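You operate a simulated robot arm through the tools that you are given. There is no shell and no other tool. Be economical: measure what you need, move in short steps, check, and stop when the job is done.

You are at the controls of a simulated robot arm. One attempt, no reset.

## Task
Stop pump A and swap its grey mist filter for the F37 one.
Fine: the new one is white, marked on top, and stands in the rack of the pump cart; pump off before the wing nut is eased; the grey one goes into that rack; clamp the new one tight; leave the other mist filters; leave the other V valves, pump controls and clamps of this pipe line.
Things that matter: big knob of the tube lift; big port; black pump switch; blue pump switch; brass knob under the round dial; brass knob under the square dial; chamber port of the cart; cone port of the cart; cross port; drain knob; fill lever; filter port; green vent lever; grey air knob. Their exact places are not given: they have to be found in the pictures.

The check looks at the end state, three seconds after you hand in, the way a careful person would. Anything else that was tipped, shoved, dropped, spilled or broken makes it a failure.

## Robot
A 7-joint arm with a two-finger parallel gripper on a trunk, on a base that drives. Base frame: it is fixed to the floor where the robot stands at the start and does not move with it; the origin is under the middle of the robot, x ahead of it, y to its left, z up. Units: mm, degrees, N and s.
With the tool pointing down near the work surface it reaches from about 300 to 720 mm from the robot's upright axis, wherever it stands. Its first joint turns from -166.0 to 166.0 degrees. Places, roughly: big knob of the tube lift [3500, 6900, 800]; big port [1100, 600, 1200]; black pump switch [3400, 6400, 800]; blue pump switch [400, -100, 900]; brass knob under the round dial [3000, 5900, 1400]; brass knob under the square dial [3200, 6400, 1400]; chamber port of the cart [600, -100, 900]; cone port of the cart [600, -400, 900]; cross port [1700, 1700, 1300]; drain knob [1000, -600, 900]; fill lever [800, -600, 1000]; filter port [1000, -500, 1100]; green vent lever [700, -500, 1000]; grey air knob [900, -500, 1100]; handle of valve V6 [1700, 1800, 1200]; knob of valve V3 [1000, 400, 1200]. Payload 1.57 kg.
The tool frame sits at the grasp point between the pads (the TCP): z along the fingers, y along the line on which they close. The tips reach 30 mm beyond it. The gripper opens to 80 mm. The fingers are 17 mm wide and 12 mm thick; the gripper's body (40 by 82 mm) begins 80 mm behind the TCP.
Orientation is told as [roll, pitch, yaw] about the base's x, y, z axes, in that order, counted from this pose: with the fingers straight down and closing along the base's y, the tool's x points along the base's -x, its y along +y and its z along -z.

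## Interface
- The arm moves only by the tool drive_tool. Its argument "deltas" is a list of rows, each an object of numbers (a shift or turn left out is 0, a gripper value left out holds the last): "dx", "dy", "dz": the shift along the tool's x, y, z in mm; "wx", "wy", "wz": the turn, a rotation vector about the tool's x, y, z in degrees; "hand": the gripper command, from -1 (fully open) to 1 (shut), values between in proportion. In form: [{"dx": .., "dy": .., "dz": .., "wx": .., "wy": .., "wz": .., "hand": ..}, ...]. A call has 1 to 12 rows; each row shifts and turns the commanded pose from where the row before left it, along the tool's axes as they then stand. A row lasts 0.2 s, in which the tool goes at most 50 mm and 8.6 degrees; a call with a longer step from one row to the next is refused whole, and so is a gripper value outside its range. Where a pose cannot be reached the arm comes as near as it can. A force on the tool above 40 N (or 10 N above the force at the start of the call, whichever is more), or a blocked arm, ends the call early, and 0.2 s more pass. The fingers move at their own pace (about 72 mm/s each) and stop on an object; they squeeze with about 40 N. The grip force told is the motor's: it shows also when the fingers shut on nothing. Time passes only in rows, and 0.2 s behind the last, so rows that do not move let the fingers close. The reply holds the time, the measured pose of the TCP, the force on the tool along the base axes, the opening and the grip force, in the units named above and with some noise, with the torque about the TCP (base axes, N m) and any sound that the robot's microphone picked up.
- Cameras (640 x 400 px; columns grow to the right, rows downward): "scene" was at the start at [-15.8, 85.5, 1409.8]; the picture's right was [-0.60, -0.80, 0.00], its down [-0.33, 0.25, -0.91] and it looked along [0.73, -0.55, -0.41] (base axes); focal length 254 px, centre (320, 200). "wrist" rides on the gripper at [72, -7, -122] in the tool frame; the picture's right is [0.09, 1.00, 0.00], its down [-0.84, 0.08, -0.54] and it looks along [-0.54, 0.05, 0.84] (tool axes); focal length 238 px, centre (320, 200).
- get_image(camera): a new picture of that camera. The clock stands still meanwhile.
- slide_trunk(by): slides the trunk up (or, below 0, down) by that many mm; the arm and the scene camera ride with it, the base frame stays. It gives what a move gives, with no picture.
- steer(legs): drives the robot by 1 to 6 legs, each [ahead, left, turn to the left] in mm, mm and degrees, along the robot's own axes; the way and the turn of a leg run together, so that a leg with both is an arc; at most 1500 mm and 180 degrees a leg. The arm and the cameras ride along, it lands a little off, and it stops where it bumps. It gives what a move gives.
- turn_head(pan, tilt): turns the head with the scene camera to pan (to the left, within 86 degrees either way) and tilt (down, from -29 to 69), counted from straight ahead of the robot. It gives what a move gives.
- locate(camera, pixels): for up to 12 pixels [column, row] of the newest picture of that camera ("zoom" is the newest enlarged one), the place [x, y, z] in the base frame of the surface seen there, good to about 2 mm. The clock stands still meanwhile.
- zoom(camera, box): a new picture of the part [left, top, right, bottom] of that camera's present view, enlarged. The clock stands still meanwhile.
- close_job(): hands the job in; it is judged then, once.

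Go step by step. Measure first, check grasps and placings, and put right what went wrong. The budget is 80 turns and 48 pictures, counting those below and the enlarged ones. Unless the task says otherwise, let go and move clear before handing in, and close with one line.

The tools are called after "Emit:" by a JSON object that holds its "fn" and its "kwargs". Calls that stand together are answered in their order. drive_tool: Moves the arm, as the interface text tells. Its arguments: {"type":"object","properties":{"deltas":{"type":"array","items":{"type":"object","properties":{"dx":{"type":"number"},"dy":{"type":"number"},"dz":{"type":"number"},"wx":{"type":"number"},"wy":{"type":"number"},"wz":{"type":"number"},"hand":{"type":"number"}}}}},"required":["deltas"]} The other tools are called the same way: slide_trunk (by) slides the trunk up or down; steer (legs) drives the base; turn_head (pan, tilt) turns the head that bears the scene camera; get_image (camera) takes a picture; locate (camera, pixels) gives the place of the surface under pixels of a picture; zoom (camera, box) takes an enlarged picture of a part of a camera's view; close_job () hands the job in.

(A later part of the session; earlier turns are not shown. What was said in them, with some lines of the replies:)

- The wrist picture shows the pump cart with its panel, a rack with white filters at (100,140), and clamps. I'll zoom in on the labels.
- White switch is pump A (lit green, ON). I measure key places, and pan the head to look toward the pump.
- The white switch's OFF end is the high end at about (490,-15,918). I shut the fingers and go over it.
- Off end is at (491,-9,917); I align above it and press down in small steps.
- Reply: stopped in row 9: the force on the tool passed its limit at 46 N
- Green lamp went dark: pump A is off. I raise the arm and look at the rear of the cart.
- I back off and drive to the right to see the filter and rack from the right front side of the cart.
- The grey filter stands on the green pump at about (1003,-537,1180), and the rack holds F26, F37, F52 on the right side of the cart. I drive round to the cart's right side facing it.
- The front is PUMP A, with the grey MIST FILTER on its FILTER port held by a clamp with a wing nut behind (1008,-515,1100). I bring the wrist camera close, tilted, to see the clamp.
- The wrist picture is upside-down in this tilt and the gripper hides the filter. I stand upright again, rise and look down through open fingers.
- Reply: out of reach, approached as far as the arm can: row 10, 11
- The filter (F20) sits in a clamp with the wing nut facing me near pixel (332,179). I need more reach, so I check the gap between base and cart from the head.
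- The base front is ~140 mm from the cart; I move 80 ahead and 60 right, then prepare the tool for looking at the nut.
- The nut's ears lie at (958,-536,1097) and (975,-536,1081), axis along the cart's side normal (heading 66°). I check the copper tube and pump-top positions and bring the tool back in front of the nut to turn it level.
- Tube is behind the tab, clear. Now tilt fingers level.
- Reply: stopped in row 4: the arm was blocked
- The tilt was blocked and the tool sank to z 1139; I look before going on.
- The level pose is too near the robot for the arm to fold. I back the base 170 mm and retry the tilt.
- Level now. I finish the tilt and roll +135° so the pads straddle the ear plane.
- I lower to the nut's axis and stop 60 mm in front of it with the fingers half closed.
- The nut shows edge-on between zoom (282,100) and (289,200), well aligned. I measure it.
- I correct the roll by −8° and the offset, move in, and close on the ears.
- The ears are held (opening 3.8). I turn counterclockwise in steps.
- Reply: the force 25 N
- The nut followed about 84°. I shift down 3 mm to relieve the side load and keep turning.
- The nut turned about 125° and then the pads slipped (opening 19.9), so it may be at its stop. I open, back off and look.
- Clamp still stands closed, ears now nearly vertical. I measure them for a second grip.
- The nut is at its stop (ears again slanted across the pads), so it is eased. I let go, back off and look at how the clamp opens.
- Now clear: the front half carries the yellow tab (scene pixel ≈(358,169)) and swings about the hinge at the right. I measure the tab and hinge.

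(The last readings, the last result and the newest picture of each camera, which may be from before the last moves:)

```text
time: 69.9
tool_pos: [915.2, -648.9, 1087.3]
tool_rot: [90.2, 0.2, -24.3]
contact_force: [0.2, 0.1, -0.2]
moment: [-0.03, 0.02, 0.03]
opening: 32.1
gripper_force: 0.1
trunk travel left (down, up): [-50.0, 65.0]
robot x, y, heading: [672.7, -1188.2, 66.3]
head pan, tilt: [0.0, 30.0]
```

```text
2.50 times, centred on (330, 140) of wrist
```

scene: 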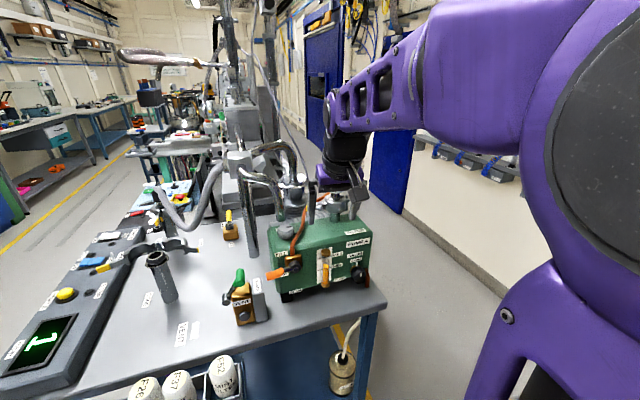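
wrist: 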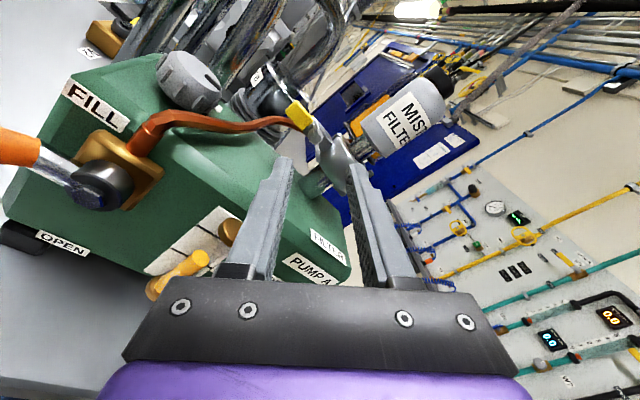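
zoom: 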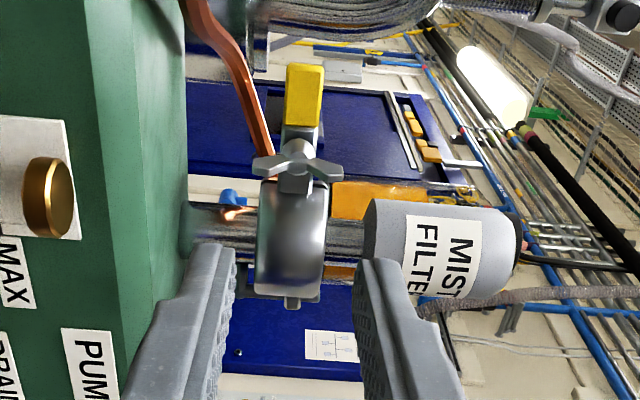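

Emit:
{"fn": "locate", "kwargs": {"camera": "zoom", "pixels": [[304, 75], [304, 95], [304, 115], [291, 95], [317, 95], [299, 150], [262, 165], [336, 172], [293, 215], [293, 285], [293, 302], [290, 250]]}}

```text
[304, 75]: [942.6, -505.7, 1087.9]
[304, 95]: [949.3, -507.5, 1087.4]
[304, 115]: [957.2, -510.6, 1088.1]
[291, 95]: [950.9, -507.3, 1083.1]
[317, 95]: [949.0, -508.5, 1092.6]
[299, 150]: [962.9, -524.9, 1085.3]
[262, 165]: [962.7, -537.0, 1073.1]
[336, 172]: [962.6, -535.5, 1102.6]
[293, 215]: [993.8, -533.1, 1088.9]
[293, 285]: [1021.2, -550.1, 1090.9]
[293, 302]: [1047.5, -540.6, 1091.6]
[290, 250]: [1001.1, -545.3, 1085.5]
```

Tab mid is (949,-507,1088), hinge about (1047,-541). I grip the tab from above and below and swing it 10° first… then along the arc if it yields.

Emit:
{"fn": "drive_tool", "kwargs": {"deltas": [{"dx": 29, "dy": 0.7, "hand": 0.2}, {"dz": 45}, {"dz": 45}, {"dz": 22}, {"dz": 9}, {"hand": 1}, {"hand": 1}, {"hand": 1}]}}

Emit:
{"fn": "drive_tool", "kwargs": {"deltas": [{"dx": -0.4, "dz": -9.2}, {"dx": -1.2, "dz": -9.2}, {"dx": -2, "dz": -9}, {"dx": -2.8, "dz": -8.9}]}}

Emit:
{"fn": "zoom", "kwargs": {"camera": "wrist", "box": [210, 60, 450, 220]}}

```text
time: 71.7
tool_pos: [937.0, -524.8, 1088.2]
tool_rot: [90.2, 0.1, -24.2]
contact_force: [1.3, 3.2, 1.5]
moment: [-0.2, -0.29, 0.37]
opening: 15.1
gripper_force: 31.5
trunk travel left (down, up): [-50.0, 65.0]
robot x, y, heading: [673.1, -1187.1, 66.3]
head pan, tilt: [0.0, 30.0]
```

```text
time: 72.7
tool_pos: [929.9, -561.0, 1088.1]
tool_rot: [90.3, 0.1, -24.3]
contact_force: [11.3, 7.4, 6.0]
moment: [0.02, -0.34, 0.53]
opening: 15.4
gripper_force: 30.9
trunk travel left (down, up): [-50.0, 65.0]
robot x, y, heading: [671.6, -1188.9, 66.5]
head pan, tilt: [0.0, 30.0]
```

```text
2.50 times, centred on (330, 140) of wrist
```

zoom: 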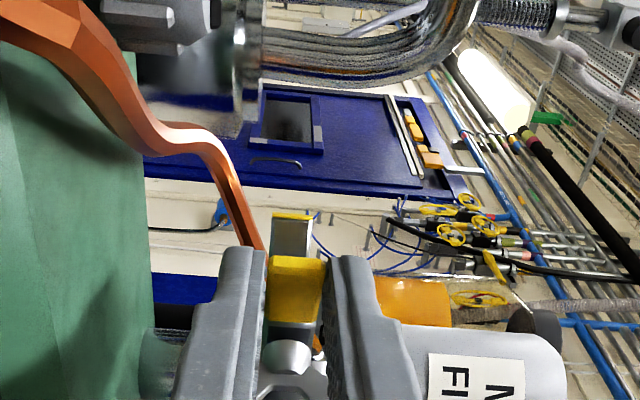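

The front half swings with me. I continue along the arc to about 75°.

Emit:
{"fn": "drive_tool", "kwargs": {"deltas": [{"dx": -7.8, "dz": -16.7}, {"dx": -5, "dz": -7.8}, {"dx": -5.6, "dz": -7.3}, {"dx": -6.3, "dz": -6.8}, {"dx": -6.8, "dz": -6.3}, {"dx": -7.3, "dz": -5.6}, {"dx": -7.8, "dz": -5}, {"dx": -8.2, "dz": -4.3}, {"dx": -8.5, "dz": -3.5}, {"dx": -8.8, "dz": -2.8}]}}

Emit:
{"fn": "zoom", "kwargs": {"camera": "wrist", "box": [210, 60, 450, 220]}}

```text
time: 74.9
tool_pos: [966.8, -652.5, 1087.7]
tool_rot: [90.2, 0.1, -24.2]
contact_force: [1.0, 0.6, -0.2]
moment: [0.0, 0.0, 0.0]
opening: 0.1
gripper_force: 20.9
trunk travel left (down, up): [-50.0, 65.0]
robot x, y, heading: [670.0, -1190.8, 66.4]
head pan, tilt: [0.0, 30.0]
```

```text
2.50 times, centred on (330, 140) of wrist
```

zoom: 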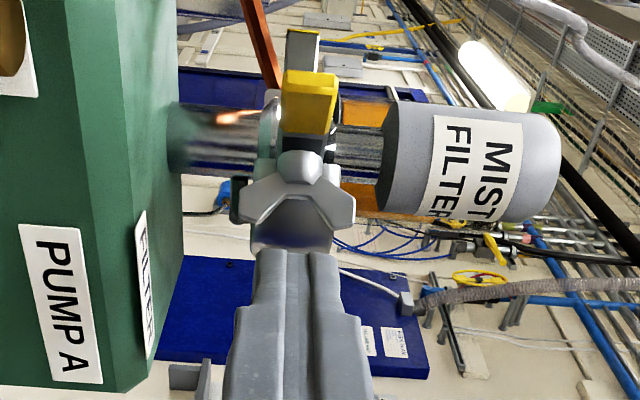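

The tab slipped out part-way (about 40° open). I measure where it stands now.

Emit:
{"fn": "locate", "kwargs": {"camera": "zoom", "pixels": [[310, 85], [310, 110], [310, 130], [290, 110], [330, 110], [300, 165], [260, 200], [340, 210], [295, 240], [305, 45], [220, 100], [460, 130]]}}

```text
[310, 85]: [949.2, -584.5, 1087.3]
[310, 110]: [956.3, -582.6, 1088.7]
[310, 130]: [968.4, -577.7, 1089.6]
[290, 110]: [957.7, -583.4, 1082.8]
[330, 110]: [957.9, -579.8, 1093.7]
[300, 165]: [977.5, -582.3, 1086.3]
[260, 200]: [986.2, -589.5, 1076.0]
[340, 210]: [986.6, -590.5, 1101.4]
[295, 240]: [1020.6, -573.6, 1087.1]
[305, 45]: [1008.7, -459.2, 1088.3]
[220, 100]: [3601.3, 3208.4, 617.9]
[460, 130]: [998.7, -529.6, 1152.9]
```

Both halves opened together (rear arm is now at (1009,-459)). I regrip the tab deeper with a corrected hinge radius and open it further.

Emit:
{"fn": "drive_tool", "kwargs": {"deltas": [{"hand": 0.2}, {"dx": 38, "hand": 0.2}, {"dz": 30}, {"dz": 11}, {"hand": 1}, {"hand": 1}, {"hand": 1}]}}

Emit:
{"fn": "drive_tool", "kwargs": {"deltas": [{"dx": -6.6, "dz": -4.6}, {"dx": -6.8, "dz": -4}, {"dx": -7.3, "dz": -3.4}, {"dx": -7.6, "dz": -2.9}, {"dx": -7.8, "dz": -2.2}, {"dx": -8, "dz": -1.5}, {"dx": -8.1, "dz": -0.8}, {"dx": -8.1, "dz": 0}, {}]}}

Emit:
{"fn": "zoom", "kwargs": {"camera": "wrist", "box": [210, 60, 450, 220]}}

```text
time: 76.5
tool_pos: [949.7, -597.7, 1088.7]
tool_rot: [90.2, 0.2, -24.1]
contact_force: [1.3, 2.5, 0.7]
moment: [-0.21, 0.22, 0.15]
opening: 15.5
gripper_force: 31.3
trunk travel left (down, up): [-50.0, 65.0]
robot x, y, heading: [674.2, -1189.5, 66.5]
head pan, tilt: [0.0, 30.0]
```

```text
time: 78.5
tool_pos: [1000.6, -640.6, 1086.6]
tool_rot: [90.1, 0.3, -24.7]
contact_force: [0.1, 0.0, -0.6]
moment: [-0.01, 0.04, 0.02]
opening: 0.0
gripper_force: 20.7
trunk travel left (down, up): [-50.0, 65.0]
robot x, y, heading: [670.1, -1190.7, 66.1]
head pan, tilt: [0.0, 30.0]
```

```text
2.50 times, centred on (330, 140) of wrist
```

zoom: 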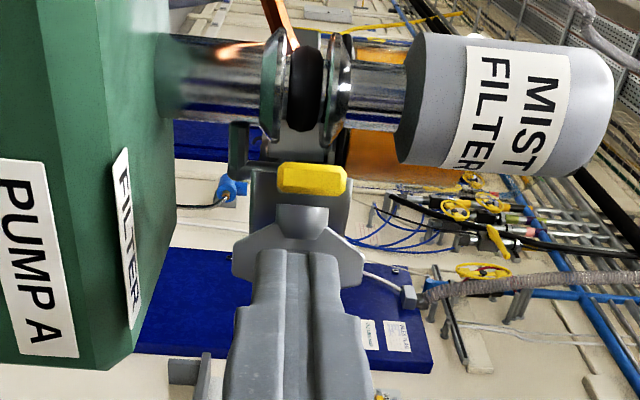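

The clamp is wide open; flanges and O-ring are bare. I withdraw, rise and turn the tool back to vertical.

Emit:
{"fn": "drive_tool", "kwargs": {"deltas": [{"dz": -45, "hand": 1}, {"dz": -45}, {"dy": 45, "wz": 0}, {"dy": 45}, {"dy": 30}, {"wz": -8.2}, {"wz": -8.2}, {"wz": -8.2}, {"wz": -8.2}, {"wz": -8.2}, {"wz": -8.2}, {"wz": -8.2}]}}

Emit:
{"fn": "drive_tool", "kwargs": {"deltas": [{"wz": -8.2}, {"wz": -8.2}, {"wz": -8.2}, {"wz": -8}, {"wy": 8}, {"wy": 8}, {"wy": 8}, {"wy": 8}, {"wy": 8}, {"wy": 8}, {"wy": 8}, {"wy": 8}]}}

Emit:
{"fn": "drive_tool", "kwargs": {"deltas": [{"wy": 8, "hand": -1}, {"wy": 8}, {"wy": 8}, {"wy": 2}, {}]}}

Emit:
{"fn": "slide_trunk", "kwargs": {"by": 62}}

```text
time: 81.1
tool_pos: [959.8, -724.2, 1206.2]
tool_rot: [90.1, -57.4, -24.4]
contact_force: [0.7, 0.7, -0.6]
moment: [0.0, -0.01, 0.01]
opening: 0.0
gripper_force: 21.0
trunk travel left (down, up): [-50.0, 65.0]
robot x, y, heading: [674.0, -1190.4, 66.4]
head pan, tilt: [0.0, 30.0]
```

```text
time: 83.7
tool_pos: [952.0, -725.4, 1228.6]
tool_rot: [1.0, -43.2, 67.3]
contact_force: [2.3, -0.9, -0.4]
moment: [0.1, 0.2, 0.24]
opening: 0.0
gripper_force: 21.9
out of reach, approached as far as the arm can: row 8, 12
trunk travel left (down, up): [-50.0, 65.0]
robot x, y, heading: [669.5, -1189.1, 66.4]
head pan, tilt: [0.0, 30.0]
```

```text
time: 84.9
tool_pos: [941.2, -721.4, 1237.2]
tool_rot: [-1.3, -21.7, 68.8]
contact_force: [0.0, 1.1, 0.0]
moment: [-0.01, -0.01, 0.01]
opening: 79.9
gripper_force: 0.1
out of reach, approached as far as the arm can: row 1
trunk travel left (down, up): [-50.0, 65.0]
robot x, y, heading: [676.7, -1187.5, 66.4]
head pan, tilt: [0.0, 30.0]
```

```text
time: 85.9
tool_pos: [941.3, -720.3, 1299.0]
tool_rot: [-1.2, -21.6, 68.8]
contact_force: [-0.1, -0.1, 0.2]
moment: [0.03, 0.0, 0.01]
opening: 79.9
gripper_force: 0.0
trunk travel left (down, up): [-112.0, 3.0]
robot x, y, heading: [674.8, -1189.3, 66.4]
head pan, tilt: [0.0, 30.0]
```

Still 22° tilted; I finish the untilt, a bit lower and nearer.

Emit:
{"fn": "drive_tool", "kwargs": {"deltas": [{"dx": 30, "dz": 40}, {"dx": 30, "dz": 20}, {"wy": 7}, {"wy": 7}, {"wy": 7}, {}]}}

```text
time: 87.3
tool_pos: [930.5, -753.0, 1222.1]
tool_rot: [-1.0, -0.5, 68.4]
contact_force: [-0.1, 0.8, 1.0]
moment: [0.01, 0.0, -0.04]
opening: 79.8
gripper_force: 0.1
trunk travel left (down, up): [-112.0, 3.0]
robot x, y, heading: [670.1, -1191.6, 66.0]
head pan, tilt: [0.0, 30.0]
```

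Emit:
{"fn": "drive_tool", "kwargs": {"deltas": [{"dz": -35}, {"dz": -35}]}}

Emit:
{"fn": "steer", "kwargs": {"legs": [[165, 0, 0]]}}

Emit:
{"fn": "get_image", "kwargs": {"camera": "wrist"}}

```text
time: 87.9
tool_pos: [931.0, -753.6, 1291.0]
tool_rot: [-1.0, -0.6, 68.3]
contact_force: [1.0, -0.2, 0.2]
moment: [0.02, -0.01, -0.05]
opening: 79.9
gripper_force: 0.1
trunk travel left (down, up): [-112.0, 3.0]
robot x, y, heading: [672.4, -1189.2, 65.8]
head pan, tilt: [0.0, 30.0]
```

```text
time: 89.4
tool_pos: [995.4, -605.3, 1293.2]
tool_rot: [-1.0, -0.7, 68.5]
contact_force: [-0.8, 0.0, 0.0]
moment: [-0.04, 0.0, 0.01]
opening: 79.9
gripper_force: 0.1
trunk travel left (down, up): [-112.0, 3.0]
robot x, y, heading: [734.4, -1039.4, 66.0]
head pan, tilt: [0.0, 30.0]
```

```text
9 pictures are left
```

wrist: 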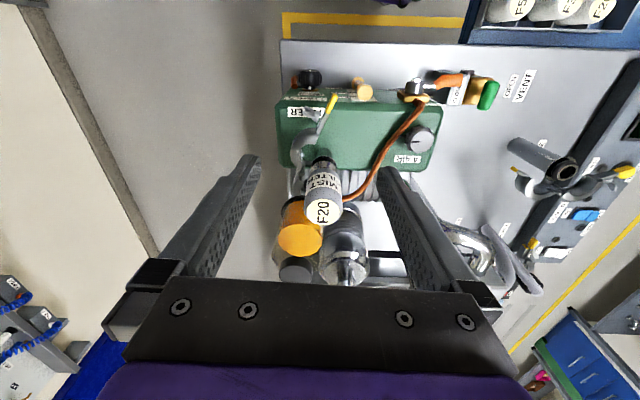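

Emit:
{"fn": "locate", "kwargs": {"camera": "wrist", "pixels": [[323, 212], [323, 203], [308, 212], [338, 212], [323, 222], [305, 185], [341, 185], [323, 170], [322, 156], [500, 12], [548, 8], [595, 12]]}}

```text
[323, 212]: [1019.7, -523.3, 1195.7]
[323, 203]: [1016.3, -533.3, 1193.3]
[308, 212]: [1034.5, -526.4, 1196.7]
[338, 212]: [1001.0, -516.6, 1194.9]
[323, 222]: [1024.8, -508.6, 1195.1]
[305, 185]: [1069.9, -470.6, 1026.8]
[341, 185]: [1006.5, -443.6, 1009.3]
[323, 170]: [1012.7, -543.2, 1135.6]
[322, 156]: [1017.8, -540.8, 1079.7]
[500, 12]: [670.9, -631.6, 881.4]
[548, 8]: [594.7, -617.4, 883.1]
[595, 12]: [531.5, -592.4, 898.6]
```

Filter top is at (1019,-522,1196), body radius about 22. I move over it at z 1245.

Emit:
{"fn": "drive_tool", "kwargs": {"deltas": [{"dz": 40, "hand": -0.7}, {"dz": 8, "dx": -20}, {"dx": -33, "dy": 4}, {"dx": -33, "dy": 4.2}, {}]}}

```text
time: 90.6
tool_pos: [1022.6, -522.0, 1243.8]
tool_rot: [-1.0, -0.7, 68.5]
contact_force: [-0.5, 0.4, -0.2]
moment: [0.0, 0.0, 0.03]
opening: 68.0
gripper_force: 0.1
trunk travel left (down, up): [-112.0, 3.0]
robot x, y, heading: [736.9, -1038.3, 66.3]
head pan, tilt: [0.0, 30.0]
```

Emit:
{"fn": "drive_tool", "kwargs": {"deltas": [{"dx": 1, "dy": 2.3}, {"dz": 25}, {"dz": 25}, {"dz": 20}, {"dz": 9}, {"hand": 1}, {"hand": 1}, {"hand": 1}]}}

Emit:
{"fn": "drive_tool", "kwargs": {"deltas": [{"dz": -5}, {"dz": -5}, {"dz": -10}, {"dz": -15}, {"dz": -15}, {}]}}

Emit:
{"fn": "get_image", "kwargs": {"camera": "wrist"}}

```text
time: 92.4
tool_pos: [1018.3, -521.7, 1164.3]
tool_rot: [-1.1, -0.7, 68.5]
contact_force: [-5.3, 1.7, 0.3]
moment: [0.16, 0.39, -0.01]
opening: 45.0
gripper_force: 40.1
trunk travel left (down, up): [-112.0, 3.0]
robot x, y, heading: [736.2, -1041.0, 66.7]
head pan, tilt: [0.0, 30.0]
```

```text
time: 93.8
tool_pos: [1017.4, -522.0, 1215.2]
tool_rot: [-1.1, -0.6, 68.5]
contact_force: [-0.1, 0.1, -1.4]
moment: [-0.03, 0.0, 0.0]
opening: 44.6
gripper_force: 39.9
trunk travel left (down, up): [-112.0, 3.0]
robot x, y, heading: [740.1, -1038.0, 66.4]
head pan, tilt: [0.0, 30.0]
```

```text
8 pictures are left
```

wrist: 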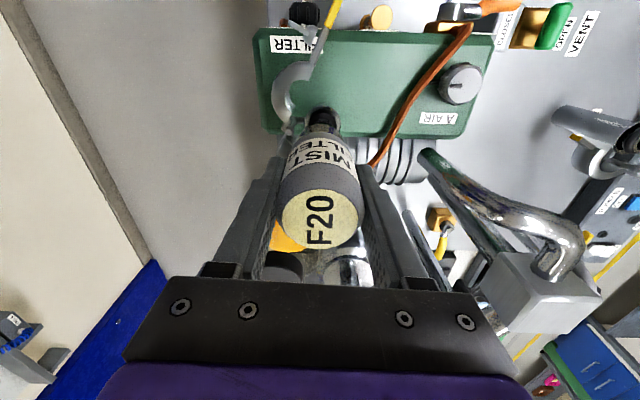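

The grey filter is off the pump. I carry it back and across to above the empty rack slot.

Emit:
{"fn": "drive_tool", "kwargs": {"deltas": [{"dx": 35, "dy": 1.5}, {"dx": 35, "dy": 1.5}, {"dx": 35, "dy": 1.5}, {"dx": 35, "dy": 1.5}]}}

Emit:
{"fn": "drive_tool", "kwargs": {"deltas": [{"dx": 10.7, "dy": 44.6}, {"dx": 10.7, "dy": 44.6}, {"dx": 10.7, "dy": 44.6}, {"dx": 10.7, "dy": 44.6}, {"dx": 10.7, "dy": 44.6}, {"dx": 10.7, "dy": 44.6}, {"dx": 10.7, "dy": 44.6}, {"dx": 10.7, "dy": 44.6}, {"dx": 10.7, "dy": 44.6}, {"dx": 10.7, "dy": 44.6}, {"dx": 10.7, "dy": 44.6}, {}]}}

Emit:
{"fn": "turn_head", "kwargs": {"pan": 35, "tilt": 48}}

Emit:
{"fn": "get_image", "kwargs": {"camera": "scene"}}

```text
time: 94.8
tool_pos: [961.1, -650.4, 1213.2]
tool_rot: [-1.1, -0.6, 68.3]
contact_force: [0.8, 0.1, -1.5]
moment: [-0.02, 0.02, 0.0]
opening: 44.6
gripper_force: 40.5
trunk travel left (down, up): [-112.0, 3.0]
robot x, y, heading: [734.9, -1039.0, 66.1]
head pan, tilt: [0.0, 30.0]
```

```text
time: 97.4
tool_pos: [551.3, -614.1, 1162.9]
tool_rot: [-1.0, -0.8, 68.8]
contact_force: [-0.5, 0.4, -1.1]
moment: [-0.03, 0.02, 0.03]
opening: 44.6
gripper_force: 40.0
out of reach, approached as far as the arm can: row 9, 10, 11
trunk travel left (down, up): [-112.0, 3.0]
robot x, y, heading: [739.3, -1041.6, 66.0]
head pan, tilt: [0.0, 30.0]
```

```text
time: 98.4
tool_pos: [550.6, -612.8, 1164.0]
tool_rot: [-1.1, -0.7, 68.7]
contact_force: [0.7, -0.1, -1.7]
moment: [-0.05, 0.02, 0.0]
opening: 44.3
gripper_force: 40.3
trunk travel left (down, up): [-112.0, 3.0]
robot x, y, heading: [736.0, -1040.5, 66.2]
head pan, tilt: [35.0, 48.0]
```

```text
7 pictures are left
```

scene: 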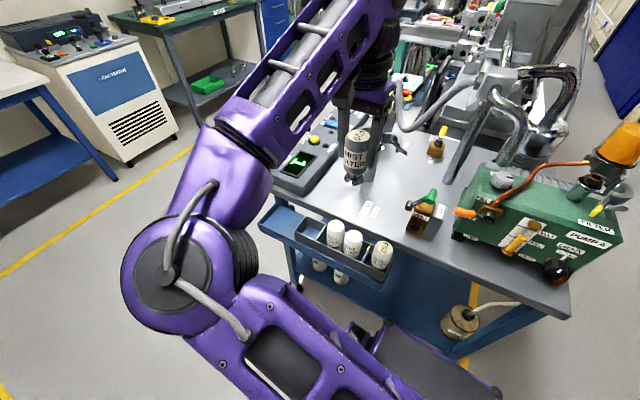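

The arm reached a wrist limit at this yaw. I measure the rack from this picture.

Emit:
{"fn": "locate", "kwargs": {"camera": "scene", "pixels": [[336, 222], [353, 234], [382, 246], [295, 235], [303, 220], [312, 241], [318, 228], [383, 283], [367, 255], [310, 232], [394, 262], [342, 260]]}}

Emit:
{"fn": "zoom", "kwargs": {"camera": "scene", "box": [270, 190, 420, 290]}}

```text
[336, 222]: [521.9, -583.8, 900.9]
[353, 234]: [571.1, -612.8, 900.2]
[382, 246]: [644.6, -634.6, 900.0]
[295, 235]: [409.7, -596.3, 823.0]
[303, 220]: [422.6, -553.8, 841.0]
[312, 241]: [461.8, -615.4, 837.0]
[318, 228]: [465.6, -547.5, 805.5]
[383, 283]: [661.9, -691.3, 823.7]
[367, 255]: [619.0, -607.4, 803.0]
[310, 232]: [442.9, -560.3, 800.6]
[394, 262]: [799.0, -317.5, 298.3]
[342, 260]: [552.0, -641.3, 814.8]
```

```text
4.00 times, centred on (345, 240) of scene
```

zoom: 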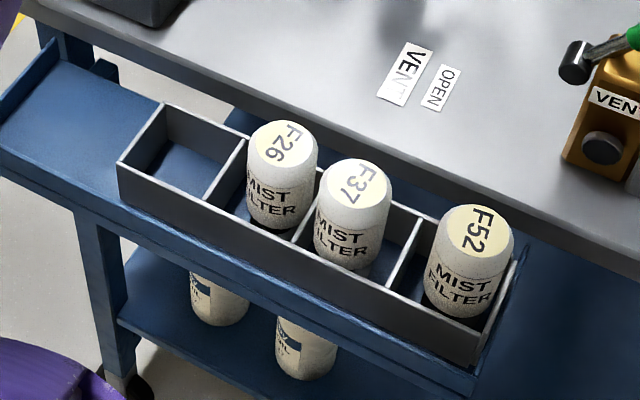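

Emit:
{"fn": "locate", "kwargs": {"camera": "zoom", "pixels": [[120, 164], [163, 105], [205, 198], [243, 140], [470, 364], [522, 252], [300, 240], [416, 220], [385, 290], [220, 101], [335, 150], [180, 160]]}}

```text
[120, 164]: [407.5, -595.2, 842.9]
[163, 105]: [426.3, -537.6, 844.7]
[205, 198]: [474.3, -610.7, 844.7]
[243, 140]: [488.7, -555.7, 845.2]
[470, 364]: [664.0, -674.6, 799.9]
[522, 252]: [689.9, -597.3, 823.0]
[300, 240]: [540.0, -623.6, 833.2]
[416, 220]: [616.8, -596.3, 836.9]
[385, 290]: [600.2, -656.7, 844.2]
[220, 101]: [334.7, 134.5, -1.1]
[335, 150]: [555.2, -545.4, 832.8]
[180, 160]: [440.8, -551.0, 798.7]
```

Rack is clear: four slots, walls to z≈844, empty slot centre (449,-575), F37 at (574,-616). I turn the tool so the fingers close across the rack.

Emit:
{"fn": "drive_tool", "kwargs": {"deltas": [{"wz": -7.8}, {"wz": -7.8}, {"wz": -7.8}, {"wz": -7.8}, {"wz": -7.8}, {"wz": -7.8}, {"wz": -7.8}, {"wz": -7.8}, {"wz": -7.8}, {"wz": -7.8}, {"wz": -7.8}, {"wz": -7.9}]}}

```text
time: 101.0
tool_pos: [552.2, -615.2, 1163.1]
tool_rot: [-0.5, 1.1, 162.2]
contact_force: [0.0, 0.6, -1.6]
moment: [-0.01, -0.01, -0.03]
opening: 44.5
gripper_force: 39.9
trunk travel left (down, up): [-112.0, 3.0]
robot x, y, heading: [739.0, -1038.3, 66.3]
head pan, tilt: [35.0, 48.0]
```

Emit:
{"fn": "drive_tool", "kwargs": {"deltas": [{"dx": -37, "dy": -2.2}, {"dx": -37, "dy": -2.2}, {"dx": -36, "dy": -2.2}, {"dz": 40}, {"dz": 40}, {"dz": 40}, {"dz": 40}, {}]}}

```text
time: 102.8
tool_pos: [452.6, -572.8, 1001.1]
tool_rot: [-0.6, 1.1, 162.0]
contact_force: [0.1, 0.5, -1.2]
moment: [0.01, 0.03, 0.0]
opening: 44.4
gripper_force: 39.9
trunk travel left (down, up): [-112.0, 3.0]
robot x, y, heading: [737.0, -1042.6, 66.2]
head pan, tilt: [35.0, 48.0]
```

Emit:
{"fn": "drive_tool", "kwargs": {"deltas": [{"dx": -2.8, "dy": 3.2, "dz": 20}, {"dz": 30}, {"dz": 25}, {"dz": 15}, {"dz": 12}, {"dz": 8}, {"dz": 6}, {"dz": 5}, {}]}}

Emit:
{"fn": "get_image", "kwargs": {"camera": "wrist"}}

```text
time: 104.8
tool_pos: [451.3, -575.5, 879.8]
tool_rot: [-0.6, 1.1, 162.1]
contact_force: [-0.6, 0.8, -2.1]
moment: [0.03, -0.01, 0.02]
opening: 44.4
gripper_force: 40.5
trunk travel left (down, up): [-112.0, 3.0]
robot x, y, heading: [737.0, -1038.8, 66.2]
head pan, tilt: [35.0, 48.0]
```

```text
5 pictures are left
```

wrist: 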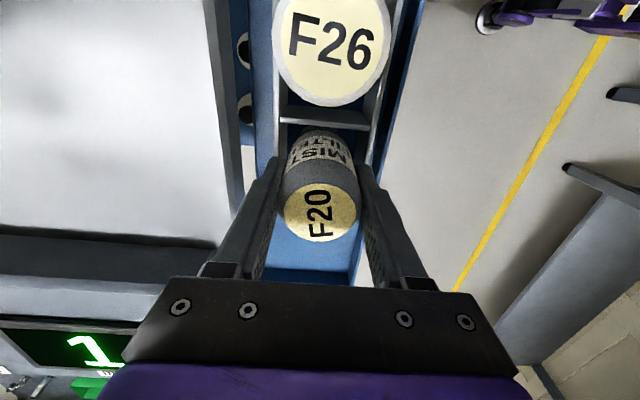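

The filter is inside the slot. I lower 4 mm more and open slightly so it slides down guided by the pads.

Emit:
{"fn": "drive_tool", "kwargs": {"deltas": [{"dz": 2}, {"dz": 2}, {"hand": -0.13}, {"hand": -0.16}, {"hand": -0.2}, {"hand": -0.28}, {}]}}

Emit:
{"fn": "drive_tool", "kwargs": {"deltas": [{"hand": -0.32, "dz": -5}, {"dz": -20}, {"dz": -40}, {"dz": -40}]}}

Emit:
{"fn": "get_image", "kwargs": {"camera": "wrist"}}

```text
time: 106.4
tool_pos: [451.5, -575.5, 875.9]
tool_rot: [-0.6, 1.1, 162.1]
contact_force: [0.1, 1.1, -0.2]
moment: [0.01, 0.01, 0.03]
opening: 51.6
gripper_force: 0.1
trunk travel left (down, up): [-112.0, 3.0]
robot x, y, heading: [738.0, -1039.8, 66.3]
head pan, tilt: [35.0, 48.0]
```

```text
time: 107.4
tool_pos: [450.6, -575.8, 980.5]
tool_rot: [-0.6, 1.2, 162.2]
contact_force: [0.5, -0.6, 0.3]
moment: [-0.01, -0.02, 0.04]
opening: 52.5
gripper_force: 0.2
trunk travel left (down, up): [-112.0, 3.0]
robot x, y, heading: [739.0, -1040.4, 66.4]
head pan, tilt: [35.0, 48.0]
```

```text
4 pictures are left
```

wrist: 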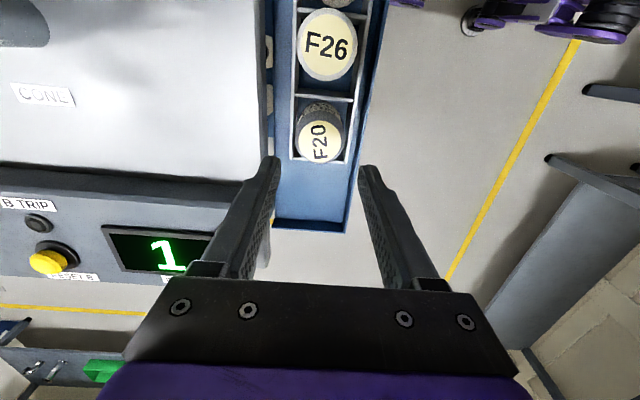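

Emit:
{"fn": "locate", "kwargs": {"camera": "wrist", "pixels": [[320, 141], [306, 141], [334, 141], [320, 156], [320, 126], [327, 46], [308, 46], [346, 46], [327, 25], [327, 68], [318, 110], [345, 2]]}}

```text
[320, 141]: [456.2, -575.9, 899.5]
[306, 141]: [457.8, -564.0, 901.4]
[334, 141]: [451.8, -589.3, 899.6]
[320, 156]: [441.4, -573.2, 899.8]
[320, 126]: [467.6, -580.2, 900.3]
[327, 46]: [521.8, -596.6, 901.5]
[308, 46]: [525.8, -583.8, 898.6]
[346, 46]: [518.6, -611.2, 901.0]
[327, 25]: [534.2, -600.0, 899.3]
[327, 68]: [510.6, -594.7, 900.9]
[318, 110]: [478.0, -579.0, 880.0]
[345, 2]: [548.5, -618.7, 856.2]
```

F20 stands level in the rack (top z 900 all round). Now to F37 at about (574,-618).

Emit:
{"fn": "drive_tool", "kwargs": {"deltas": [{"dx": 44, "dy": 0.8, "hand": -0.7}, {"dx": 44, "dy": 0.8}, {"dx": 42.4, "dy": 0.8}, {}]}}

Emit:
{"fn": "get_image", "kwargs": {"camera": "wrist"}}

Emit:
{"fn": "locate", "kwargs": {"camera": "wrist", "pixels": [[320, 141], [306, 141], [334, 141], [320, 156], [320, 126], [320, 170]]}}

```text
time: 108.4
tool_pos: [571.4, -615.7, 983.3]
tool_rot: [-0.5, 1.2, 162.1]
contact_force: [-0.4, 1.0, -0.9]
moment: [-0.03, -0.02, 0.0]
opening: 68.0
gripper_force: 0.2
trunk travel left (down, up): [-112.0, 3.0]
robot x, y, heading: [737.3, -1038.5, 66.4]
head pan, tilt: [35.0, 48.0]
```

```text
3 pictures are left
```

wrist: 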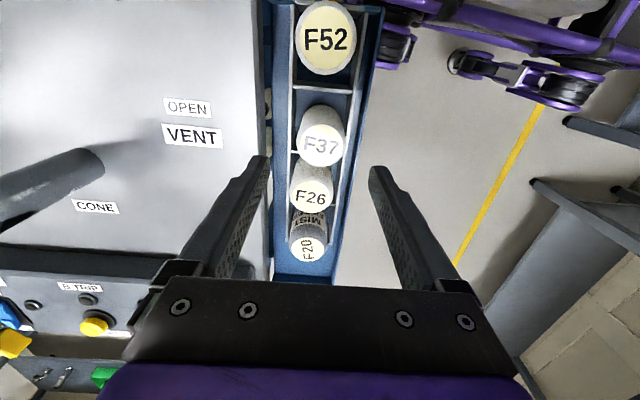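

```text
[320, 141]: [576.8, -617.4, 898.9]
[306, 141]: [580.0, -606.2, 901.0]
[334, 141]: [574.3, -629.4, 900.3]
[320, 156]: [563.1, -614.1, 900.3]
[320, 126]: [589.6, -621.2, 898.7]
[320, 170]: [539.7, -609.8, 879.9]
```

F37 top centre is (574,-617,900), confirmed. Adjust, descend, grip, lift.

Emit:
{"fn": "drive_tool", "kwargs": {"deltas": [{"dx": 3, "dz": 25}, {"dz": 30}, {"dz": 25}, {"dz": 14}, {"dz": 8}, {"hand": 1}, {"hand": 1}, {"hand": 1}]}}

Emit:
{"fn": "drive_tool", "kwargs": {"deltas": [{"dz": -10}, {"dz": -20}, {"dz": -40}, {"dz": -40}, {"dz": -45}, {"dz": -45}, {"dz": -45}, {"dz": -45}]}}

```text
time: 110.2
tool_pos: [577.0, -619.2, 881.9]
tool_rot: [-0.6, 1.2, 162.1]
contact_force: [0.1, -1.7, 0.6]
moment: [0.01, -0.05, 0.01]
opening: 44.5
gripper_force: 39.7
trunk travel left (down, up): [-112.0, 3.0]
robot x, y, heading: [736.2, -1039.7, 66.4]
head pan, tilt: [35.0, 48.0]
```

```text
time: 112.0
tool_pos: [571.5, -618.6, 1170.9]
tool_rot: [-0.6, 1.1, 162.1]
contact_force: [0.8, -1.0, -1.7]
moment: [-0.01, -0.01, 0.0]
opening: 44.8
gripper_force: 40.0
trunk travel left (down, up): [-112.0, 3.0]
robot x, y, heading: [736.4, -1038.2, 66.2]
head pan, tilt: [35.0, 48.0]
```

F37 is held. I carry it back toward the pump and turn the fingers across again.

Emit:
{"fn": "drive_tool", "kwargs": {"deltas": [{"dx": 44.7, "dy": -10, "dz": -9}, {"dx": 44.7, "dy": -10, "dz": -9}, {"dx": 44.7, "dy": -10, "dz": -9}, {"dx": 44.7, "dy": -10, "dz": -9}, {"dx": 44.7, "dy": -10, "dz": -9}]}}

Emit:
{"fn": "drive_tool", "kwargs": {"deltas": [{"wz": 7.8}, {"wz": 7.8}, {"wz": 7.8}, {"wz": 7.8}, {"wz": 7.8}, {"wz": 7.8}, {"wz": 7.8}, {"wz": 7.8}, {"wz": 7.8}, {"wz": 7.8}, {"wz": 7.8}, {"wz": 7.9}]}}

```text
time: 113.2
tool_pos: [800.4, -641.2, 1219.5]
tool_rot: [-0.7, 1.2, 162.1]
contact_force: [-0.4, 0.5, -1.3]
moment: [-0.04, -0.01, -0.03]
opening: 44.9
gripper_force: 40.7
trunk travel left (down, up): [-112.0, 3.0]
robot x, y, heading: [741.3, -1041.5, 66.5]
head pan, tilt: [35.0, 48.0]
```

```text
time: 115.8
tool_pos: [798.8, -642.5, 1221.8]
tool_rot: [-1.0, -0.7, 68.2]
contact_force: [-0.3, 0.3, -0.9]
moment: [-0.02, 0.02, -0.01]
opening: 44.8
gripper_force: 39.7
trunk travel left (down, up): [-112.0, 3.0]
robot x, y, heading: [736.1, -1042.8, 66.3]
head pan, tilt: [35.0, 48.0]
```

Emit:
{"fn": "drive_tool", "kwargs": {"deltas": [{"wy": 1.8, "wx": -0.4}, {"dx": -31.85, "dy": -26.5}, {"dx": -31.85, "dy": -26.5}, {"dx": -31.85, "dy": -26.5}, {"dx": -31.85, "dy": -26.5}, {"dx": -31.85, "dy": -26.5}, {"dx": -31.85, "dy": -26.5}, {}]}}

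Emit:
{"fn": "get_image", "kwargs": {"camera": "wrist"}}

```text
time: 117.6
tool_pos: [1018.7, -522.7, 1219.9]
tool_rot: [-0.7, 1.1, 68.4]
contact_force: [0.2, 0.3, -2.0]
moment: [-0.02, -0.01, 0.0]
opening: 44.6
gripper_force: 40.0
trunk travel left (down, up): [-112.0, 3.0]
robot x, y, heading: [736.6, -1038.8, 66.2]
head pan, tilt: [35.0, 48.0]
```

```text
2 pictures are left
```

wrist: 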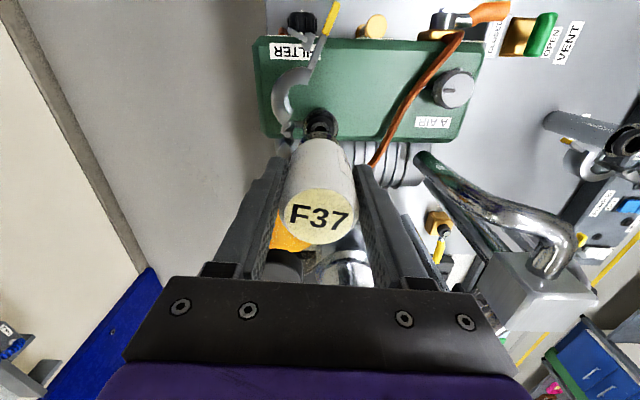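

Emit:
{"fn": "locate", "kwargs": {"camera": "wrist", "pixels": [[320, 215], [320, 188], [320, 243], [288, 215], [352, 215], [320, 145], [320, 112], [308, 122], [336, 122], [322, 130], [290, 80], [328, 20]]}}

```text
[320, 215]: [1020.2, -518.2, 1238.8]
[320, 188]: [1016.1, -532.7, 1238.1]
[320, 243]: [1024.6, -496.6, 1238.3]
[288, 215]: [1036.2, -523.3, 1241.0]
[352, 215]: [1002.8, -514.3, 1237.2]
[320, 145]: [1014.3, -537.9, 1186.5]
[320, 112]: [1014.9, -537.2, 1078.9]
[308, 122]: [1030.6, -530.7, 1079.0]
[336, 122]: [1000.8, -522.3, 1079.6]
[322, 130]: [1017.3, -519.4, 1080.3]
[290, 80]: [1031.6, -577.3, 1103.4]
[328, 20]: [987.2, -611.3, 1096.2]
```

F37's centre is about 4.5 mm too far forward compared with where F20 sat (1019.5,-522.5). I correct and lower gently to the seat (expected TCP z ≈1177).

Emit:
{"fn": "drive_tool", "kwargs": {"deltas": [{"dx": 4.5, "dy": -0.7}, {"dz": 12}, {"dz": 12}, {"dz": 8}, {"dz": 4}, {"dz": 2}, {"dz": 2}, {"dz": 2}, {"dz": 1}, {}]}}

```text
time: 119.8
tool_pos: [1015.4, -527.1, 1177.4]
tool_rot: [-0.7, 1.1, 68.4]
contact_force: [-0.9, -0.5, -2.7]
moment: [-0.04, 0.09, 0.02]
opening: 44.4
gripper_force: 40.3
trunk travel left (down, up): [-112.0, 3.0]
robot x, y, heading: [736.3, -1039.5, 66.4]
head pan, tilt: [35.0, 48.0]
```

Emit:
{"fn": "drive_tool", "kwargs": {"deltas": [{"dz": 1}, {}, {"dz": 1}, {}, {"dz": 1}, {}]}}

```text
time: 121.2
tool_pos: [1015.5, -528.3, 1175.0]
tool_rot: [-0.8, 1.0, 68.4]
contact_force: [-1.5, 4.5, 15.9]
moment: [0.38, 0.04, 0.05]
opening: 44.6
gripper_force: 40.3
trunk travel left (down, up): [-112.0, 3.0]
robot x, y, heading: [740.2, -1038.4, 66.4]
head pan, tilt: [35.0, 48.0]
```

Contact at z≈1175: seated. I ease off, open and rise clear, then back away.

Emit:
{"fn": "drive_tool", "kwargs": {"deltas": [{"dz": -1}, {"hand": -0.2}, {"hand": -0.4}, {"hand": -0.6}, {"dz": -10}, {"dz": -25}, {"dz": -30}, {"dx": 35}, {"dx": 45}, {"dx": 45}]}}

Emit:
{"fn": "steer", "kwargs": {"legs": [[-165, 0, 0]]}}

Emit:
{"fn": "slide_trunk", "kwargs": {"by": -62}}

```text
time: 123.4
tool_pos: [969.1, -641.1, 1241.8]
tool_rot: [-0.6, 1.2, 68.4]
contact_force: [0.3, -0.3, 0.1]
moment: [-0.01, -0.01, 0.0]
opening: 64.1
gripper_force: 0.1
trunk travel left (down, up): [-112.0, 3.0]
robot x, y, heading: [734.6, -1041.5, 66.4]
head pan, tilt: [35.0, 48.0]
```

```text
time: 124.8
tool_pos: [905.3, -790.3, 1242.4]
tool_rot: [-0.7, 1.0, 68.3]
contact_force: [0.1, -0.5, 0.4]
moment: [0.0, 0.0, 0.0]
opening: 64.0
gripper_force: 0.0
trunk travel left (down, up): [-112.0, 3.0]
robot x, y, heading: [672.5, -1189.1, 66.6]
head pan, tilt: [35.0, 48.0]
```

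```text
time: 125.8
tool_pos: [903.9, -789.3, 1180.4]
tool_rot: [-0.7, 1.1, 68.3]
contact_force: [-0.3, -0.3, -0.3]
moment: [-0.04, -0.01, -0.02]
opening: 64.1
gripper_force: 0.2
trunk travel left (down, up): [-50.0, 65.0]
robot x, y, heading: [670.1, -1190.5, 66.1]
head pan, tilt: [35.0, 48.0]
```

Now level the tool again in front of the clamp.

Emit:
{"fn": "drive_tool", "kwargs": {"deltas": [{"wz": 2.4, "dx": -30}, {"wy": -8, "dz": -10}, {"wy": -8}, {"wy": -8}, {"wy": -8}, {"wy": -8}, {"wy": -8}, {"wy": -8}, {"wy": -8}, {"wy": -8}, {"wy": -8}, {"wy": -8}]}}

Emit:
{"fn": "drive_tool", "kwargs": {"deltas": [{"wy": -3}, {"wz": 8.2}, {"wz": 8.2}, {"wz": 8.2}, {"wz": 8.2}, {"wz": 8.2}, {"wz": 8.2}, {"wz": 8.2}, {"wz": 8.2}, {"wz": 8.2}, {"wz": 8.2}, {"wz": 8}]}}

```text
time: 128.5
tool_pos: [925.8, -778.7, 1212.8]
tool_rot: [-83.7, -79.3, 143.5]
contact_force: [-0.2, -0.2, -0.1]
moment: [-0.01, 0.0, 0.03]
opening: 64.0
gripper_force: 0.0
trunk travel left (down, up): [-50.0, 65.0]
robot x, y, heading: [674.5, -1190.7, 66.4]
head pan, tilt: [35.0, 48.0]
stopped in row 12: the arm was blocked; the commanded pose is now the measured one
```

```text
time: 129.2
tool_pos: [987.4, -848.5, 1248.7]
tool_rot: [-122.5, -78.0, 167.1]
contact_force: [-1.0, -0.1, -0.1]
moment: [0.0, 0.01, -0.05]
opening: 64.2
gripper_force: 0.1
trunk travel left (down, up): [-50.0, 65.0]
robot x, y, heading: [672.7, -1186.6, 66.3]
head pan, tilt: [35.0, 48.0]
stopped in row 3: the arm was blocked; the commanded pose is now the measured one
```

The fold limit bit because I tilted too near the robot. I move the tool forward and straighten its heading.

Emit:
{"fn": "drive_tool", "kwargs": {"deltas": [{"dx": 2.7, "dy": 39, "dz": 8}, {"dx": 2.7, "dy": 39, "dz": 8}, {"dx": 2.7, "dy": 39, "dz": 8}, {"dx": 2.7, "dy": 39, "dz": 8}, {"wx": -7, "wy": 1, "wz": 0.8}, {"wx": -7, "wy": 1, "wz": 0.8}, {"wx": -6.5, "wy": 0.7, "wz": 0.8}, {}]}}

```text
time: 130.1
tool_pos: [908.5, -744.7, 1243.8]
tool_rot: [-124.0, -69.7, 166.7]
contact_force: [0.1, 0.0, -0.7]
moment: [-0.02, 0.0, 0.03]
opening: 64.0
gripper_force: 0.0
trunk travel left (down, up): [-50.0, 65.0]
robot x, y, heading: [673.6, -1186.1, 66.3]
head pan, tilt: [35.0, 48.0]
stopped in row 4: the arm was blocked; the commanded pose is now the measured one
```

Emit:
{"fn": "drive_tool", "kwargs": {"deltas": [{"dx": 16, "dy": 17, "dz": 10.6}, {"dx": 16, "dy": 17, "dz": 10.6}, {"dx": 16, "dy": 17, "dz": 10.6}, {}]}}

```text
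time: 131.1
tool_pos: [912.3, -688.4, 1191.8]
tool_rot: [-123.8, -69.7, 167.0]
contact_force: [0.0, 0.9, -0.2]
moment: [0.0, 0.02, -0.02]
opening: 64.1
gripper_force: 0.0
trunk travel left (down, up): [-50.0, 65.0]
robot x, y, heading: [674.2, -1190.6, 66.1]
head pan, tilt: [35.0, 48.0]
```

Emit:
{"fn": "drive_tool", "kwargs": {"deltas": [{"wx": -7.9, "wy": 1.33}, {"wx": -7.9, "wy": 1.33}, {"wx": -7.9, "wy": 1.33}, {"wz": 8}, {"wz": 8}, {"wz": 8}, {"wz": 8}, {"wz": 8}, {"wz": 8}, {"wz": 8}, {"wz": 8}, {}]}}

```text
time: 133.7
tool_pos: [912.9, -689.2, 1189.6]
tool_rot: [89.7, -45.0, -23.7]
contact_force: [0.4, 0.5, 0.3]
moment: [0.0, 0.01, -0.02]
opening: 64.1
gripper_force: 0.1
trunk travel left (down, up): [-50.0, 65.0]
robot x, y, heading: [671.2, -1187.8, 66.2]
head pan, tilt: [35.0, 48.0]
```

Emit:
{"fn": "drive_tool", "kwargs": {"deltas": [{"wz": 7.5, "hand": 0.2}, {"wz": 7.5}, {"wz": 7.5}, {"wz": 7.5}, {"wz": 7.5}, {"wz": 7.5}, {"dy": -34}, {"dy": -34}, {"dy": -33.5}, {}]}}

Emit:
{"fn": "get_image", "kwargs": {"camera": "wrist"}}

```text
time: 135.9
tool_pos: [911.7, -687.9, 1091.1]
tool_rot: [89.8, -0.2, -23.9]
contact_force: [0.2, 0.6, 0.4]
moment: [-0.02, -0.02, 0.03]
opening: 31.9
gripper_force: 0.0
trunk travel left (down, up): [-50.0, 65.0]
robot x, y, heading: [666.4, -1187.3, 66.2]
head pan, tilt: [35.0, 48.0]
```

```text
1 pictures are left
```

wrist: 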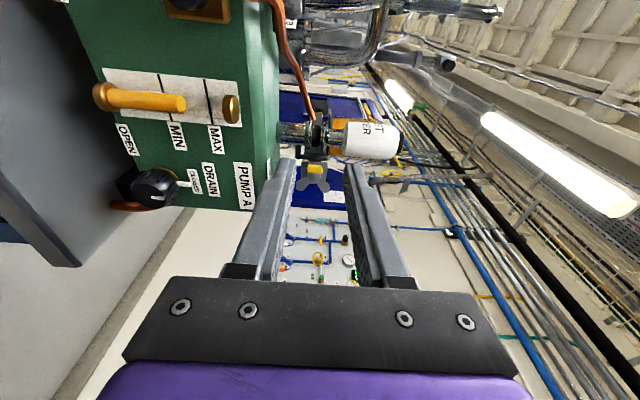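

Emit:
{"fn": "locate", "kwargs": {"camera": "wrist", "pixels": [[316, 165], [316, 172], [310, 169], [322, 169], [314, 183], [305, 185], [324, 186], [312, 150], [350, 140], [390, 140], [370, 123], [370, 157]]}}

```text
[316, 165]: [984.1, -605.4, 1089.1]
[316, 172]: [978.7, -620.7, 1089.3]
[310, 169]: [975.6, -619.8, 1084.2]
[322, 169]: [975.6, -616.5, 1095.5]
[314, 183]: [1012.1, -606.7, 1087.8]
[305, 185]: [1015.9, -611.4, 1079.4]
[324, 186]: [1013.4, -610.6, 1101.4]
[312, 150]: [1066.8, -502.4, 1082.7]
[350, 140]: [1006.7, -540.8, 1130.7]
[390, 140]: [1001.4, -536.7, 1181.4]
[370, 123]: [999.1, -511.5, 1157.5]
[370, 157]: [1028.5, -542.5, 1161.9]
```

F37 stands upright and centred. From nut points I get the hinge at (1041.5,-537), tab now at (980,-611). I pinch it and swing it back along the arc.

Emit:
{"fn": "drive_tool", "kwargs": {"deltas": [{"dx": -31, "dy": -2}, {"dz": 40}, {"dz": 25}, {"dz": 13.3}, {"hand": 1}, {"hand": 1}, {"hand": 1}]}}

Emit:
{"fn": "drive_tool", "kwargs": {"deltas": [{"dx": 8.2, "dz": 3}, {"dx": 8.2, "dz": 3.1}, {"dx": 7.2, "dz": 4.2}, {"dx": 7.1, "dz": 4.3}, {"dx": 6.3, "dz": 5.5}, {"dx": 6.3, "dz": 5.5}]}}

```text
time: 137.5
tool_pos: [972.3, -628.5, 1089.3]
tool_rot: [90.0, -0.2, -24.0]
contact_force: [3.8, 4.4, 6.3]
moment: [-0.13, 0.25, 0.07]
opening: 15.8
gripper_force: 31.2
trunk travel left (down, up): [-50.0, 65.0]
robot x, y, heading: [671.2, -1189.4, 66.0]
head pan, tilt: [35.0, 48.0]
```

```text
time: 138.9
tool_pos: [943.3, -590.0, 1087.8]
tool_rot: [90.0, -0.2, -23.9]
contact_force: [0.9, -8.5, 8.5]
moment: [0.13, -0.07, -0.95]
opening: 15.7
gripper_force: 31.2
trunk travel left (down, up): [-50.0, 65.0]
robot x, y, heading: [677.8, -1191.4, 66.2]
head pan, tilt: [35.0, 48.0]
```

Still holding the tab (15.7) at about 200°; I go on to closed.

Emit:
{"fn": "drive_tool", "kwargs": {"deltas": [{"dx": 5.3, "dz": 6.4}, {"dx": 5.2, "dz": 6.5}, {"dx": 4.1, "dz": 7.3}, {"dx": 4.1, "dz": 7.3}, {"dx": 2.7, "dz": 7.9}, {"dx": 2.7, "dz": 7.9}, {"dx": 1.4, "dz": 8.2}, {"dx": 1.3, "dz": 8.3}, {}]}}

```text
time: 140.9
tool_pos: [940.2, -523.7, 1087.5]
tool_rot: [90.0, -0.3, -23.8]
contact_force: [-16.0, -2.5, 10.8]
moment: [-0.02, 0.19, -0.33]
opening: 15.3
gripper_force: 31.1
trunk travel left (down, up): [-50.0, 65.0]
robot x, y, heading: [672.2, -1186.6, 66.4]
head pan, tilt: [35.0, 48.0]
```

Emit:
{"fn": "drive_tool", "kwargs": {"deltas": [{"dx": 2, "dz": 2}, {"dz": 2}, {"dz": 2}, {}]}}

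```text
time: 141.9
tool_pos: [942.2, -518.2, 1088.1]
tool_rot: [90.1, -0.3, -23.9]
contact_force: [-14.7, -5.1, 9.6]
moment: [0.06, 0.07, -0.7]
opening: 15.8
gripper_force: 31.3
trunk travel left (down, up): [-50.0, 65.0]
robot x, y, heading: [671.0, -1183.7, 66.1]
head pan, tilt: [35.0, 48.0]
```

I let go, and with closed fingertips press on the tab's front face to make sure it is fully shut.

Emit:
{"fn": "drive_tool", "kwargs": {"deltas": [{"hand": 0.2}, {"hand": 0.2}, {"dz": -30}, {"dz": -30}, {"hand": 1}, {"hand": 1}, {"dz": 25}, {"dz": 6}, {"dz": 4}, {"dz": 4}, {"dz": 4}, {}]}}

```text
time: 144.5
tool_pos: [935.6, -535.0, 1086.7]
tool_rot: [89.8, -0.2, -24.0]
contact_force: [-5.9, -17.8, -2.7]
moment: [-0.03, 0.06, 0.12]
opening: 0.0
gripper_force: 21.3
trunk travel left (down, up): [-50.0, 65.0]
robot x, y, heading: [671.1, -1189.5, 66.4]
head pan, tilt: [35.0, 48.0]
```

Firm contact with the tab face at its original closed depth: the clamp is shut. I back off and set up for the nut with vertical ears.

Emit:
{"fn": "drive_tool", "kwargs": {"deltas": [{"dz": -40, "hand": 1}, {"dz": -20, "dx": -25, "dy": 1, "hand": 0.4}, {"wz": -8.5}, {"wz": -8.5}, {"wz": -8.5}, {"wz": -8.5}, {"wz": -8.5}, {"wz": -8.5}, {"wz": -8.5}, {"wz": -8.5}, {"wz": -8.5}, {"wz": -8.5}]}}

Emit:
{"fn": "drive_tool", "kwargs": {"deltas": [{"wz": -5}, {}]}}

```text
time: 147.1
tool_pos: [933.9, -597.8, 1087.9]
tool_rot: [88.4, -85.2, -22.4]
contact_force: [-1.2, 0.9, -0.1]
moment: [0.0, 0.0, -0.01]
opening: 23.8
gripper_force: 0.1
trunk travel left (down, up): [-50.0, 65.0]
robot x, y, heading: [675.5, -1186.0, 66.3]
head pan, tilt: [35.0, 48.0]
```

```text
time: 147.7
tool_pos: [935.4, -598.5, 1088.0]
tool_rot: [-65.5, -89.7, 131.4]
contact_force: [-0.7, 0.0, 0.8]
moment: [0.01, -0.03, -0.03]
opening: 23.9
gripper_force: 0.0
trunk travel left (down, up): [-50.0, 65.0]
robot x, y, heading: [670.6, -1187.8, 66.2]
head pan, tilt: [35.0, 48.0]
```

Emit:
{"fn": "drive_tool", "kwargs": {"deltas": [{"dz": 20}, {"dz": 15}, {"dz": 8}, {"dz": 3}, {"hand": 1}, {"hand": 1}, {"hand": 1}]}}

```text
time: 149.3
tool_pos: [956.2, -557.7, 1088.8]
tool_rot: [-55.2, -89.8, 121.2]
contact_force: [6.5, -0.7, 0.8]
moment: [0.04, 0.05, 0.13]
opening: 4.1
gripper_force: 25.1
trunk travel left (down, up): [-50.0, 65.0]
robot x, y, heading: [672.1, -1187.8, 66.5]
head pan, tilt: [35.0, 48.0]
5 turns are left
```

The ears are held (opening 4.1). I turn clockwise to tighten until it stops.

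Emit:
{"fn": "drive_tool", "kwargs": {"deltas": [{"wz": 8.5}, {"wz": 8.5}, {"wz": 8.5}, {"wz": 8.5}, {"wz": 8.5}, {"wz": 8.5}, {"wz": 8.5}, {"wz": 8.5}, {"wz": 8.5}, {"wz": 8.5}, {"wz": 8.5}, {"wz": 8.5}]}}

Emit:
{"fn": "drive_tool", "kwargs": {"deltas": [{"wz": 6}, {"wz": 6}, {"wz": 6}, {"wz": 6}, {"wz": 4}, {}]}}

```text
time: 151.9
tool_pos: [954.8, -554.8, 1088.6]
tool_rot: [89.8, 12.0, -24.0]
contact_force: [8.2, 3.2, 2.8]
moment: [0.01, -0.01, 0.1]
opening: 3.2
gripper_force: 23.9
trunk travel left (down, up): [-50.0, 65.0]
robot x, y, heading: [674.7, -1190.8, 66.5]
head pan, tilt: [35.0, 48.0]
```

```text
time: 153.3
tool_pos: [955.2, -557.0, 1088.5]
tool_rot: [90.1, 39.9, -24.1]
contact_force: [9.0, 2.0, 7.5]
moment: [-0.28, 0.04, -0.36]
opening: 3.6
gripper_force: 24.8
trunk travel left (down, up): [-50.0, 65.0]
robot x, y, heading: [674.8, -1190.7, 66.0]
head pan, tilt: [35.0, 48.0]
4 turns are left
```

Ears at 40°, slightly past the original 37°, still held. I turn a bit more to feel the stop.

Emit:
{"fn": "drive_tool", "kwargs": {"deltas": [{"wz": 5}, {"wz": 5}, {"wz": 5}, {"wz": 5}, {}]}}

```text
time: 154.5
tool_pos: [954.1, -556.8, 1090.1]
tool_rot: [90.0, 60.0, -23.8]
contact_force: [9.7, 2.8, 15.0]
moment: [-0.08, -0.62, -0.03]
opening: 9.0
gripper_force: 27.3
trunk travel left (down, up): [-50.0, 65.0]
robot x, y, heading: [675.6, -1191.8, 66.5]
head pan, tilt: [35.0, 48.0]
3 turns are left
```

The pads began to slip on the ears (opening 9): the nut is tight at its stop. I let go, back off and take the last picture.

Emit:
{"fn": "drive_tool", "kwargs": {"deltas": [{"hand": 0.4}, {"hand": 0.3}, {"dz": -20}, {"dz": -40}, {"dz": -40}, {"dz": -40}]}}

Emit:
{"fn": "zoom", "kwargs": {"camera": "wrist", "box": [230, 60, 450, 200]}}

```text
time: 155.9
tool_pos: [897.6, -684.7, 1088.9]
tool_rot: [89.7, 59.8, -24.2]
contact_force: [1.2, -0.8, 0.7]
moment: [-0.01, 0.02, 0.0]
opening: 28.2
gripper_force: 0.1
trunk travel left (down, up): [-50.0, 65.0]
robot x, y, heading: [675.7, -1190.3, 66.1]
head pan, tilt: [35.0, 48.0]
```

```text
2.86 times, centred on (340, 130) of wrist
2 turns are left
```

zoom: 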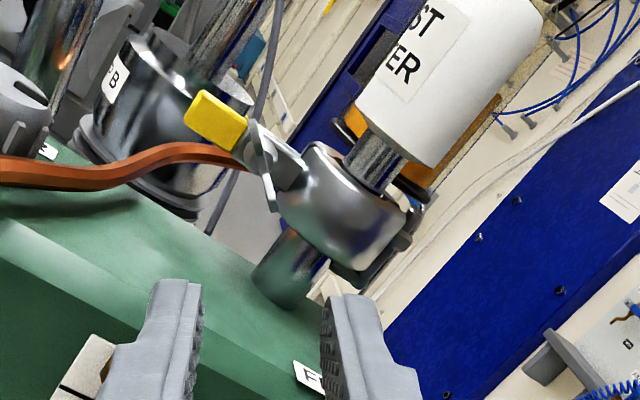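

The last picture shows the white filter upright in the closed clamp, with the wing nut back at its tight angle and the gripper clear. I hand in.

Emit:
{"fn": "close_job", "kwargs": {}}

```text
The job is handed in.
```

Pump A is off, the white F37 filter is clamped tight on its port, and the grey F20 filter stands in the empty slot of the pump cart's rack. The job is handed in, with no verdict back yet.
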